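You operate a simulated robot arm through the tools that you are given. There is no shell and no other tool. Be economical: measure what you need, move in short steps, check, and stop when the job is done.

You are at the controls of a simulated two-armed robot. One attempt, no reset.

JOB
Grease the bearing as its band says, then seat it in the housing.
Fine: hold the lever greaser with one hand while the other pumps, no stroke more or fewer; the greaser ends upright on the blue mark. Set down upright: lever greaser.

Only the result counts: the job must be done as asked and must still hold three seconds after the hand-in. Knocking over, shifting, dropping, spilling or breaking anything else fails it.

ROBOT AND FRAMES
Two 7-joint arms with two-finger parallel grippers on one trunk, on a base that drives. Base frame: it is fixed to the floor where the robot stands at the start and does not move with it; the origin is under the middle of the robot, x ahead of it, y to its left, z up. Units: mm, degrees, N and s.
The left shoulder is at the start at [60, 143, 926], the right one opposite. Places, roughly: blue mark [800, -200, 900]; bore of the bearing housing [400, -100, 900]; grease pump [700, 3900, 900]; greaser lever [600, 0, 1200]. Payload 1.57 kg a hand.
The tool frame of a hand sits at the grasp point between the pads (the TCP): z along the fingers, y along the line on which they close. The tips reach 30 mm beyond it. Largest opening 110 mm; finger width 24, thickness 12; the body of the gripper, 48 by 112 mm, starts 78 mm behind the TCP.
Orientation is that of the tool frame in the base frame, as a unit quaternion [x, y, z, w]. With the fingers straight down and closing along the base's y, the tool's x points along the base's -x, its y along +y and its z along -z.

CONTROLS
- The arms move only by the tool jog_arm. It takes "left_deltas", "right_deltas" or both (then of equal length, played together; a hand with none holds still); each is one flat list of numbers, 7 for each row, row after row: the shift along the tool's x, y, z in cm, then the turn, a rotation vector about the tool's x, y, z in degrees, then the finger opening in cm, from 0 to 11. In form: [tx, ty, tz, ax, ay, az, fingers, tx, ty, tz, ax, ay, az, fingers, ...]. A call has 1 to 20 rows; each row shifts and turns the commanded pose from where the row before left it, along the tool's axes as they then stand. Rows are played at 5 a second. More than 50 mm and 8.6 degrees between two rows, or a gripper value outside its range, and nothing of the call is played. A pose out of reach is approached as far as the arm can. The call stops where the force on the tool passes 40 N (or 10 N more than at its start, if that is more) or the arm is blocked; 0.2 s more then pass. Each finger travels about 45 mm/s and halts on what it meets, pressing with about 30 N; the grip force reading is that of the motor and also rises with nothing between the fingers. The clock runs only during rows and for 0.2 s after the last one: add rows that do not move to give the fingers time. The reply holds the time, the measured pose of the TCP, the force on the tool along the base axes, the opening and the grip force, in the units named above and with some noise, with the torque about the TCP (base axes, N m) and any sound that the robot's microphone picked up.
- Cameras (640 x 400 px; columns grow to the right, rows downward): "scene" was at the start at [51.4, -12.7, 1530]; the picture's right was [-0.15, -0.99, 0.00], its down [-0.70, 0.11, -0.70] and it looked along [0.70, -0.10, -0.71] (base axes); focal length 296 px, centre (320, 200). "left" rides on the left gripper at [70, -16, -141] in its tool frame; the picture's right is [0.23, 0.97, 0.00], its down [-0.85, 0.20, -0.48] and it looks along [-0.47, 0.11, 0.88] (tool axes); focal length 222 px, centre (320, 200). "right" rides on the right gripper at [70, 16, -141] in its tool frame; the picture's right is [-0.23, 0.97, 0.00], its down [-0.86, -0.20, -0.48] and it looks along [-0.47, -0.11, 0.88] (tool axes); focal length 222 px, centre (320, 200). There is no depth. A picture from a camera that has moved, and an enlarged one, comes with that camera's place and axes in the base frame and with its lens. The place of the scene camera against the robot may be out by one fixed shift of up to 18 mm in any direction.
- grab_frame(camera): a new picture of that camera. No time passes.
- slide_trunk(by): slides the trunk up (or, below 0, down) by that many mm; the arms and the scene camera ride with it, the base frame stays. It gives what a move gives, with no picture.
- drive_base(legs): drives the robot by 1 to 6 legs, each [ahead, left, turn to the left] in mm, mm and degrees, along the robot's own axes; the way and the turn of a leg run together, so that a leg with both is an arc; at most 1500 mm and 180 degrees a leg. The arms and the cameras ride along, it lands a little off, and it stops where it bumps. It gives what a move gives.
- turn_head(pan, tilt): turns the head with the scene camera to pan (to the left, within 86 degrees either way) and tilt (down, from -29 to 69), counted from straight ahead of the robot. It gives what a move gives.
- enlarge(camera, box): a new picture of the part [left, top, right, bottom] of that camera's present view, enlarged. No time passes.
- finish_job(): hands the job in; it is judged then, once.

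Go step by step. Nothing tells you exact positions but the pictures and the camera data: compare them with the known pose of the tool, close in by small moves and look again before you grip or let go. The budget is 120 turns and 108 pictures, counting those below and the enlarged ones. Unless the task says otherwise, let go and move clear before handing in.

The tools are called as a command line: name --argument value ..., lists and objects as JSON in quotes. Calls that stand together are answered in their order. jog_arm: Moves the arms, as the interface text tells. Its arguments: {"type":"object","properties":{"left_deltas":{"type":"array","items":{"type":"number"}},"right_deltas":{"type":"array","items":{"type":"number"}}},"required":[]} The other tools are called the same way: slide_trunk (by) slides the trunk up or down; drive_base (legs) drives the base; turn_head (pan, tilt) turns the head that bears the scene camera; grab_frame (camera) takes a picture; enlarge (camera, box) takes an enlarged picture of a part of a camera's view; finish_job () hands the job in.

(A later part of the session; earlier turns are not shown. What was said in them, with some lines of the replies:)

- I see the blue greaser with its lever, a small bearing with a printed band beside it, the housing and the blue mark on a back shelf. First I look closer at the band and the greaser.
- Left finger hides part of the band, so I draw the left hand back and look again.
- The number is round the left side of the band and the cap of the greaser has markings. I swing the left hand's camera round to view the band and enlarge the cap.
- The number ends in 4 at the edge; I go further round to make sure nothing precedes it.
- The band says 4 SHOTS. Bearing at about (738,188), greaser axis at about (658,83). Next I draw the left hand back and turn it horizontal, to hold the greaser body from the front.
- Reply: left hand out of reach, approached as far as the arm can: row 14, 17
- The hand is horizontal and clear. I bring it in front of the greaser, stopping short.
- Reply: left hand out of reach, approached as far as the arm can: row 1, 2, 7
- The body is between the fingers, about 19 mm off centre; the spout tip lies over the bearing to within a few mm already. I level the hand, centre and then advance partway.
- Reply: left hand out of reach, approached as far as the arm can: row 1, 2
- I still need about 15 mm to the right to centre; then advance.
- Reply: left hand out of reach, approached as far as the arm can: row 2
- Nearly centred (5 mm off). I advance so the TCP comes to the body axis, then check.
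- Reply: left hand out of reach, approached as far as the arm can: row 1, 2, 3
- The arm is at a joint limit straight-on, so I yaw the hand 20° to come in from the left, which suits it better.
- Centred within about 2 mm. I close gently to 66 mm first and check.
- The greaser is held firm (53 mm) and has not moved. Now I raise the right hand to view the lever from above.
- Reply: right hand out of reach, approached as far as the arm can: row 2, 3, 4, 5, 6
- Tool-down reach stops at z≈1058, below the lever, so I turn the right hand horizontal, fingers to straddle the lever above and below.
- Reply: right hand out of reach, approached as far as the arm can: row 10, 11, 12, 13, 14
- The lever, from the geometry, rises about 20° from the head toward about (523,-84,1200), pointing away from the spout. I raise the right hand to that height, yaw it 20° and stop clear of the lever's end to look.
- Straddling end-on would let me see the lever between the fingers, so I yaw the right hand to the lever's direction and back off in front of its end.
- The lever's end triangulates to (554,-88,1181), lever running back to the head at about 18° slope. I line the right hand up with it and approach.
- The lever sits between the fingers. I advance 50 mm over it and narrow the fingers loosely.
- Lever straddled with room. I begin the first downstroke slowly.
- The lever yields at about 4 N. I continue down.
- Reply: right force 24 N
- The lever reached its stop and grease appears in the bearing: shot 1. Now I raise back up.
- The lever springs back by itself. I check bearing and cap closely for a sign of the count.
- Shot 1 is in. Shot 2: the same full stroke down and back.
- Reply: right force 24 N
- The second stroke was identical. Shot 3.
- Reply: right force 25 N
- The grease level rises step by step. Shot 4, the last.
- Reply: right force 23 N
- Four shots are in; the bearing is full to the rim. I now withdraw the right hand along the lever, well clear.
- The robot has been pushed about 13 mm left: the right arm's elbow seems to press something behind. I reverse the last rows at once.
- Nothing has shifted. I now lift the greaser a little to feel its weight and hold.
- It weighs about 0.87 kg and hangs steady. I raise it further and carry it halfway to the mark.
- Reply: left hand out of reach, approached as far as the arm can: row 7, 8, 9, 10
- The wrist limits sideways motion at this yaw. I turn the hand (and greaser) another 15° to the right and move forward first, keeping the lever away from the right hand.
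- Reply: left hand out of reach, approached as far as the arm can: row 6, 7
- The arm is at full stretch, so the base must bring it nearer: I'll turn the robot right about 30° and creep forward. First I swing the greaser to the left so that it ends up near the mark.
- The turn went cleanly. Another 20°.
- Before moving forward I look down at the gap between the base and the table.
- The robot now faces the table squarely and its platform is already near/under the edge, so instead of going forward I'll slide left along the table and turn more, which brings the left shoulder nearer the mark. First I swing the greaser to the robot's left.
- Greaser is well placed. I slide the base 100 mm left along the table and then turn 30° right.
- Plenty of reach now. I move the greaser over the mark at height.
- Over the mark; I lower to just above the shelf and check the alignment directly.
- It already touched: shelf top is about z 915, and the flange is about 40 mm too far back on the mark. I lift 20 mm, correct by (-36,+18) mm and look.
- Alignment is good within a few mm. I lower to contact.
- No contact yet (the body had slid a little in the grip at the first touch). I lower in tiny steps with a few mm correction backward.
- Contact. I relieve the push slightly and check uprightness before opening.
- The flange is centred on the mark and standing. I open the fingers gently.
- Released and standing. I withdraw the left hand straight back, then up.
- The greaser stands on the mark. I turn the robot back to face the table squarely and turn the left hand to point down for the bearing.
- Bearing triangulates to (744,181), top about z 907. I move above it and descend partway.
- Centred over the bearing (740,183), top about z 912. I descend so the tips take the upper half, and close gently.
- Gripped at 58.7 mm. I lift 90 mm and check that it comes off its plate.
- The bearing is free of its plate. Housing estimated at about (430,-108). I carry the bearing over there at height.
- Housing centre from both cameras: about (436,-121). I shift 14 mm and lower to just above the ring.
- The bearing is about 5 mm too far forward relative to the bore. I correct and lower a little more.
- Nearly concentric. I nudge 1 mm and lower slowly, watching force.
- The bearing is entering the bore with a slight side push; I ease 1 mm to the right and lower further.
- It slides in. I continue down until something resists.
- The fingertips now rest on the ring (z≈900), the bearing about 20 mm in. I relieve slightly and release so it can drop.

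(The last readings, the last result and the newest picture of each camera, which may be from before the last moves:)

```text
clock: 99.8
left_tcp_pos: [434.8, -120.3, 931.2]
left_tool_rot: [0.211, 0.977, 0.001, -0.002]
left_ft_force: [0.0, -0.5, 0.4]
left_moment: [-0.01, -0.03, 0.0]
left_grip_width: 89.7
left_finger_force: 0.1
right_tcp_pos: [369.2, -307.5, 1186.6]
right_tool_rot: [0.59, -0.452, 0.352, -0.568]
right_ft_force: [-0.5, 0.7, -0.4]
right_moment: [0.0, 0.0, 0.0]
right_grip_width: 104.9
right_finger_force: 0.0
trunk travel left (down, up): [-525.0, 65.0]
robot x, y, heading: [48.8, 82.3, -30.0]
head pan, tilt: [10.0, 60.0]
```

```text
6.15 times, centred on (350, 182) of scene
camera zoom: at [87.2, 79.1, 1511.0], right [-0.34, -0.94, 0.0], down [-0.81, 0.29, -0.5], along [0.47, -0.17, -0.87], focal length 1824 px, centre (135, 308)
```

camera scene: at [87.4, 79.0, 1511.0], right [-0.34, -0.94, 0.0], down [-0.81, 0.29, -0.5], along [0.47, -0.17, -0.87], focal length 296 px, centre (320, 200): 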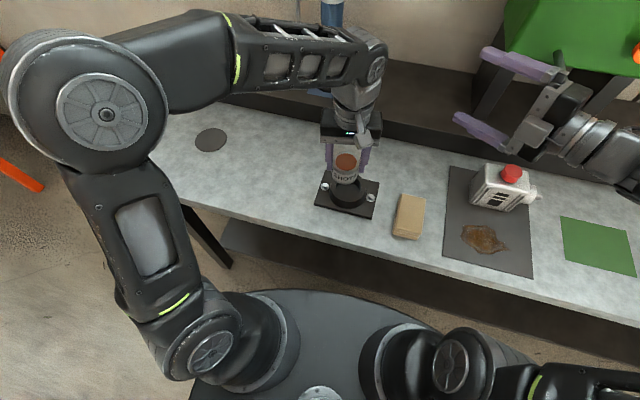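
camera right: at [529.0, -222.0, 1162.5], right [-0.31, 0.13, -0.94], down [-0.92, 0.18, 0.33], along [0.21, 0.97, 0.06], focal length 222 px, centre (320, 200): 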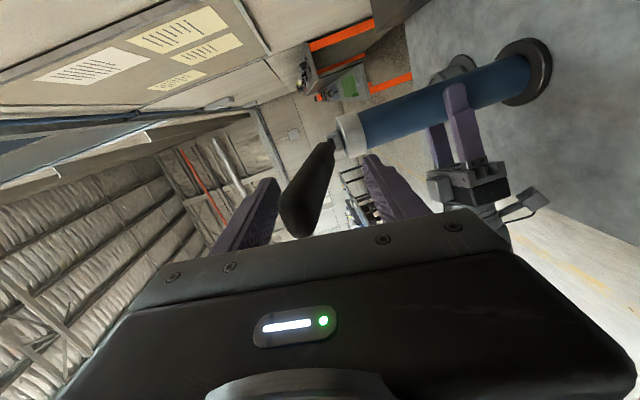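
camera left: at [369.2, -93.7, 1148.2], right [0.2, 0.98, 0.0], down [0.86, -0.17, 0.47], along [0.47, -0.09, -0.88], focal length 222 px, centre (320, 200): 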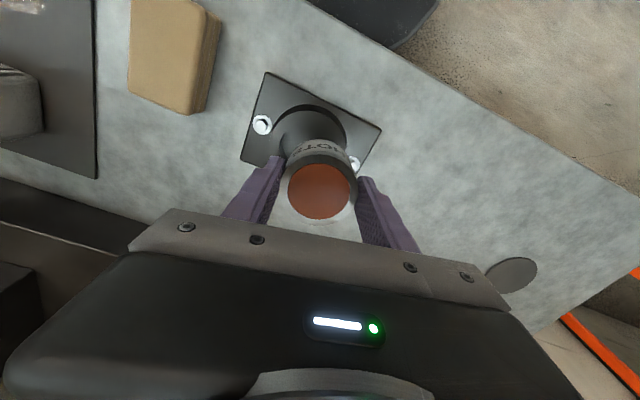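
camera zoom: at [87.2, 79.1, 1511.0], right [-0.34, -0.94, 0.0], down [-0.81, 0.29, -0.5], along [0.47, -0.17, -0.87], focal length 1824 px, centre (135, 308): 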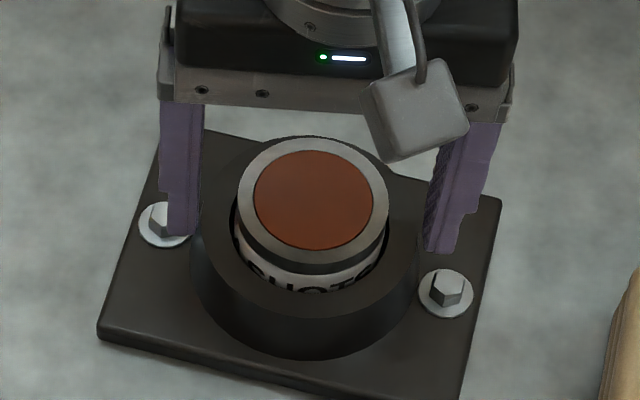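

It dropped about 8 mm when released. I raise the hand and inspect whether it's level and seated.

jog_arm --left_deltas '[0, 0, -2, 0, 0, 0, 9, 0, 0, -2, 0, 0, 0, 9, 0, 0, -2, 0, 0, 0, 4.7, 0, 0, 0, 0, 0, 0, 4.7, 0, 0, 0, 0, 0, 0, 4.7]'

enlarge --camera "left" --box '[250, 85, 390, 215]'

enlarge --camera "scene" --box '[315, 150, 385, 215]'

```text
clock: 101.0
left_tcp_pos: [433.4, -122.0, 989.9]
left_tool_rot: [0.212, 0.977, 0.002, -0.002]
left_ft_force: [-0.5, 0.2, 0.7]
left_moment: [0.04, -0.02, 0.02]
left_grip_width: 46.8
left_finger_force: 0.0
right_tcp_pos: [368.9, -308.4, 1187.9]
right_tool_rot: [0.59, -0.453, 0.352, -0.568]
right_ft_force: [0.3, 0.3, 0.6]
right_moment: [-0.03, -0.02, 0.03]
right_grip_width: 105.3
right_finger_force: 0.1
trunk travel left (down, up): [-525.0, 65.0]
robot x, y, heading: [49.9, 86.3, -29.7]
head pan, tilt: [10.0, 60.0]
```

```text
3.08 times, centred on (320, 150) of left
camera zoom: at [364.6, -108.0, 1131.3], right [0.2, 0.98, 0.0], down [0.86, -0.17, 0.47], along [0.47, -0.09, -0.88], focal length 684 px, centre (320, 354)
```

zoom: 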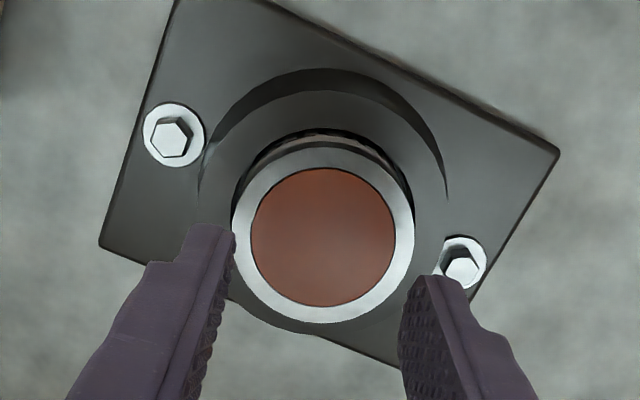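

```text
6.15 times, centred on (350, 182) of scene
camera zoom: at [87.1, 79.1, 1511.0], right [-0.34, -0.94, 0.0], down [-0.81, 0.29, -0.5], along [0.47, -0.17, -0.87], focal length 1824 px, centre (135, 308)
```

zoom: 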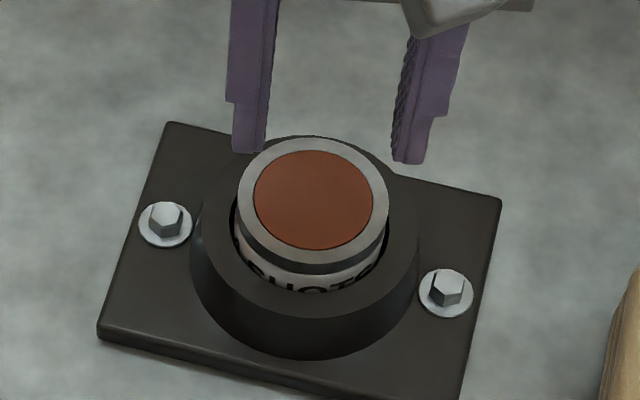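

It looks level. I press the rim lightly with both fingertips to be sure it is fully down.

jog_arm --left_deltas '[0, 0, 2, 0, 0, 0, 5.1, 0, 0, 1.5, 0, 0, 0, 5.1, 0, 0, 0.3, 0, 0, 0, 5.1, 0, 0, 0.3, 0, 0, 0, 5.1, 0, 0, 0.2, 0, 0, 0, 5.1, 0, 0, 0.2, 0, 0, 0, 5.1]'

```text
clock: 102.5
left_tcp_pos: [433.6, -120.9, 948.3]
left_tool_rot: [0.212, 0.977, 0.0, -0.001]
left_ft_force: [1.5, 0.4, 8.8]
left_moment: [0.01, -0.09, 0.01]
left_grip_width: 50.8
left_finger_force: 0.1
right_tcp_pos: [368.2, -307.2, 1186.7]
right_tool_rot: [0.591, -0.452, 0.352, -0.568]
right_ft_force: [0.0, -0.3, -0.1]
right_moment: [-0.02, -0.04, 0.0]
right_grip_width: 105.0
right_finger_force: 0.1
trunk travel left (down, up): [-525.0, 65.0]
robot x, y, heading: [48.2, 87.3, -29.8]
head pan, tilt: [10.0, 60.0]
```

jog_arm --left_deltas '[0, 0, 0.3, 0, 0, 0, 5.1, 0, 0, 0.3, 0, 0, 0, 5.1, 0, 0, 0, 0, 0, 0, 5.1]'

```text
clock: 103.0
left_tcp_pos: [434.1, -123.0, 947.9]
left_tool_rot: [0.211, 0.977, -0.002, 0.002]
left_ft_force: [-5.2, 4.7, 18.1]
left_moment: [0.65, 0.01, 0.2]
left_grip_width: 52.5
left_finger_force: 0.9
right_tcp_pos: [367.4, -306.4, 1187.0]
right_tool_rot: [0.591, -0.452, 0.353, -0.568]
right_ft_force: [-0.1, 0.5, -0.8]
right_moment: [-0.02, -0.01, 0.03]
right_grip_width: 105.2
right_finger_force: 0.0
trunk travel left (down, up): [-525.0, 65.0]
robot x, y, heading: [49.8, 83.5, -29.8]
head pan, tilt: [10.0, 60.0]
stopped in row 2 (left hand): the force on the tool passed its limit (the readings are from after the stop); the commanded pose is now the measured one
```

It is solidly bottomed: seated. I lift the hand away and take a final look.

jog_arm --left_deltas '[0, 0, -1, 0, 0, 0, 5.1, 0, 0, -3, 0, 0, 0, 5.1, 0, 0, -3, 0, 0, 0, 6, 0, 4, -1, 0, 0, 0, 6, 0, 4, 0, 0, 0, 0, 6, 0, 4, 0, 0, 0, 0, 6]'

turn_head --pan 10 --tilt 48

grab_frame --camera "scene"

```text
clock: 104.4
left_tcp_pos: [481.8, -11.0, 1025.5]
left_tool_rot: [0.212, 0.977, -0.002, 0.0]
left_ft_force: [-0.2, -0.7, 0.0]
left_moment: [0.0, 0.01, -0.06]
left_grip_width: 59.9
left_finger_force: 0.1
right_tcp_pos: [368.2, -306.2, 1186.9]
right_tool_rot: [0.591, -0.452, 0.352, -0.568]
right_ft_force: [0.6, -0.1, -0.3]
right_moment: [-0.01, -0.01, -0.06]
right_grip_width: 105.1
right_finger_force: 0.0
trunk travel left (down, up): [-525.0, 65.0]
robot x, y, heading: [45.4, 83.9, -29.9]
head pan, tilt: [10.0, 60.0]
```

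```text
clock: 105.1
left_tcp_pos: [481.8, -10.9, 1025.5]
left_tool_rot: [0.213, 0.977, -0.001, 0.001]
left_ft_force: [-0.1, 0.5, -0.2]
left_moment: [-0.02, -0.02, -0.01]
left_grip_width: 59.6
left_finger_force: 0.1
right_tcp_pos: [369.4, -305.9, 1186.0]
right_tool_rot: [0.591, -0.452, 0.351, -0.568]
right_ft_force: [0.3, -0.5, -0.3]
right_moment: [0.02, -0.01, -0.01]
right_grip_width: 105.2
right_finger_force: 0.1
trunk travel left (down, up): [-525.0, 65.0]
robot x, y, heading: [51.1, 86.7, -29.7]
head pan, tilt: [10.0, 48.0]
```

```text
12 pictures are left
camera scene: at [98.6, 75.3, 1526.2], right [-0.34, -0.94, 0.0], down [-0.7, 0.25, -0.67], along [0.63, -0.23, -0.74], focal length 296 px, centre (320, 200)
```

scene: 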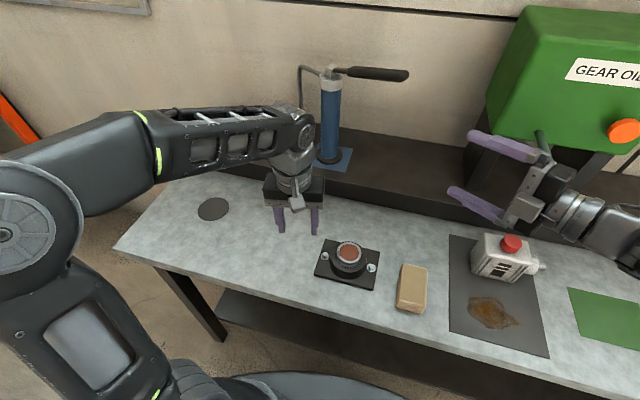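

enlarge --camera "scene" --box '[290, 60, 410, 180]'

enlarge --camera "scene" --box '[310, 225, 390, 295]'

```text
3.33 times, centred on (350, 120) of scene
camera zoom: at [98.6, 75.3, 1526.2], right [-0.34, -0.94, 0.0], down [-0.7, 0.25, -0.67], along [0.63, -0.23, -0.74], focal length 988 px, centre (220, 467)
```

zoom: 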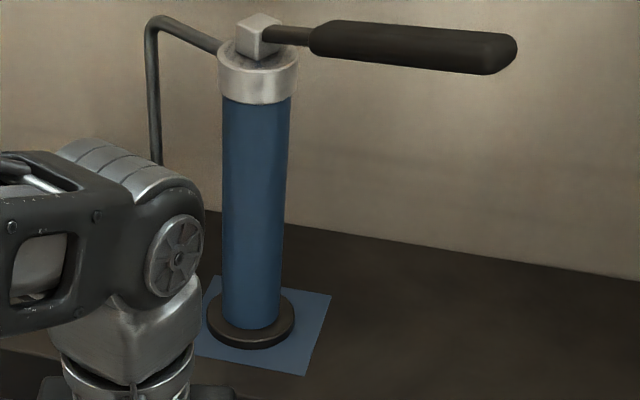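

```text
5.71 times, centred on (350, 260) of scene
camera zoom: at [98.6, 75.3, 1526.2], right [-0.34, -0.94, 0.0], down [-0.7, 0.25, -0.67], along [0.63, -0.23, -0.74], focal length 1693 px, centre (149, -143)
```

zoom: 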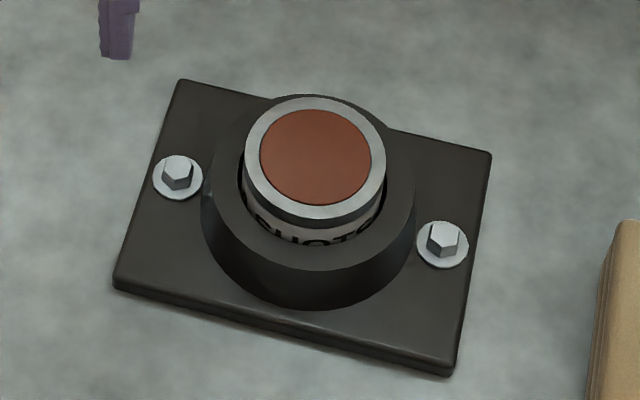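

The greaser stands upright in the middle of the blue mark, the bearing is greased with 4 shots and sits level in the housing, and both hands are clear. I hand the job in.

finish_job

```text
The job is handed in.
```

I gave the bearing 4 shots of grease, as its band says, and seated it in the housing. The greaser stands upright on the blue mark.

- **Greasing:** the left hand held the greaser while the right pumped. All four lever strokes went fully down and back, and the grease rose to the rim.
- **Bearing:** it dropped the last few mm when released. A press on its rim met a solid stop, and it looks level.
- **Greaser:** the final picture shows it near the middle of the mark, with both hands clear.
- **Bump:** while backing away from the lever, the right arm pressed against something I couldn't identify. That pushed the robot and the held greaser about 13 mm sideways. I reversed at once. The robot came back, and the pictures showed nothing on the table had shifted.
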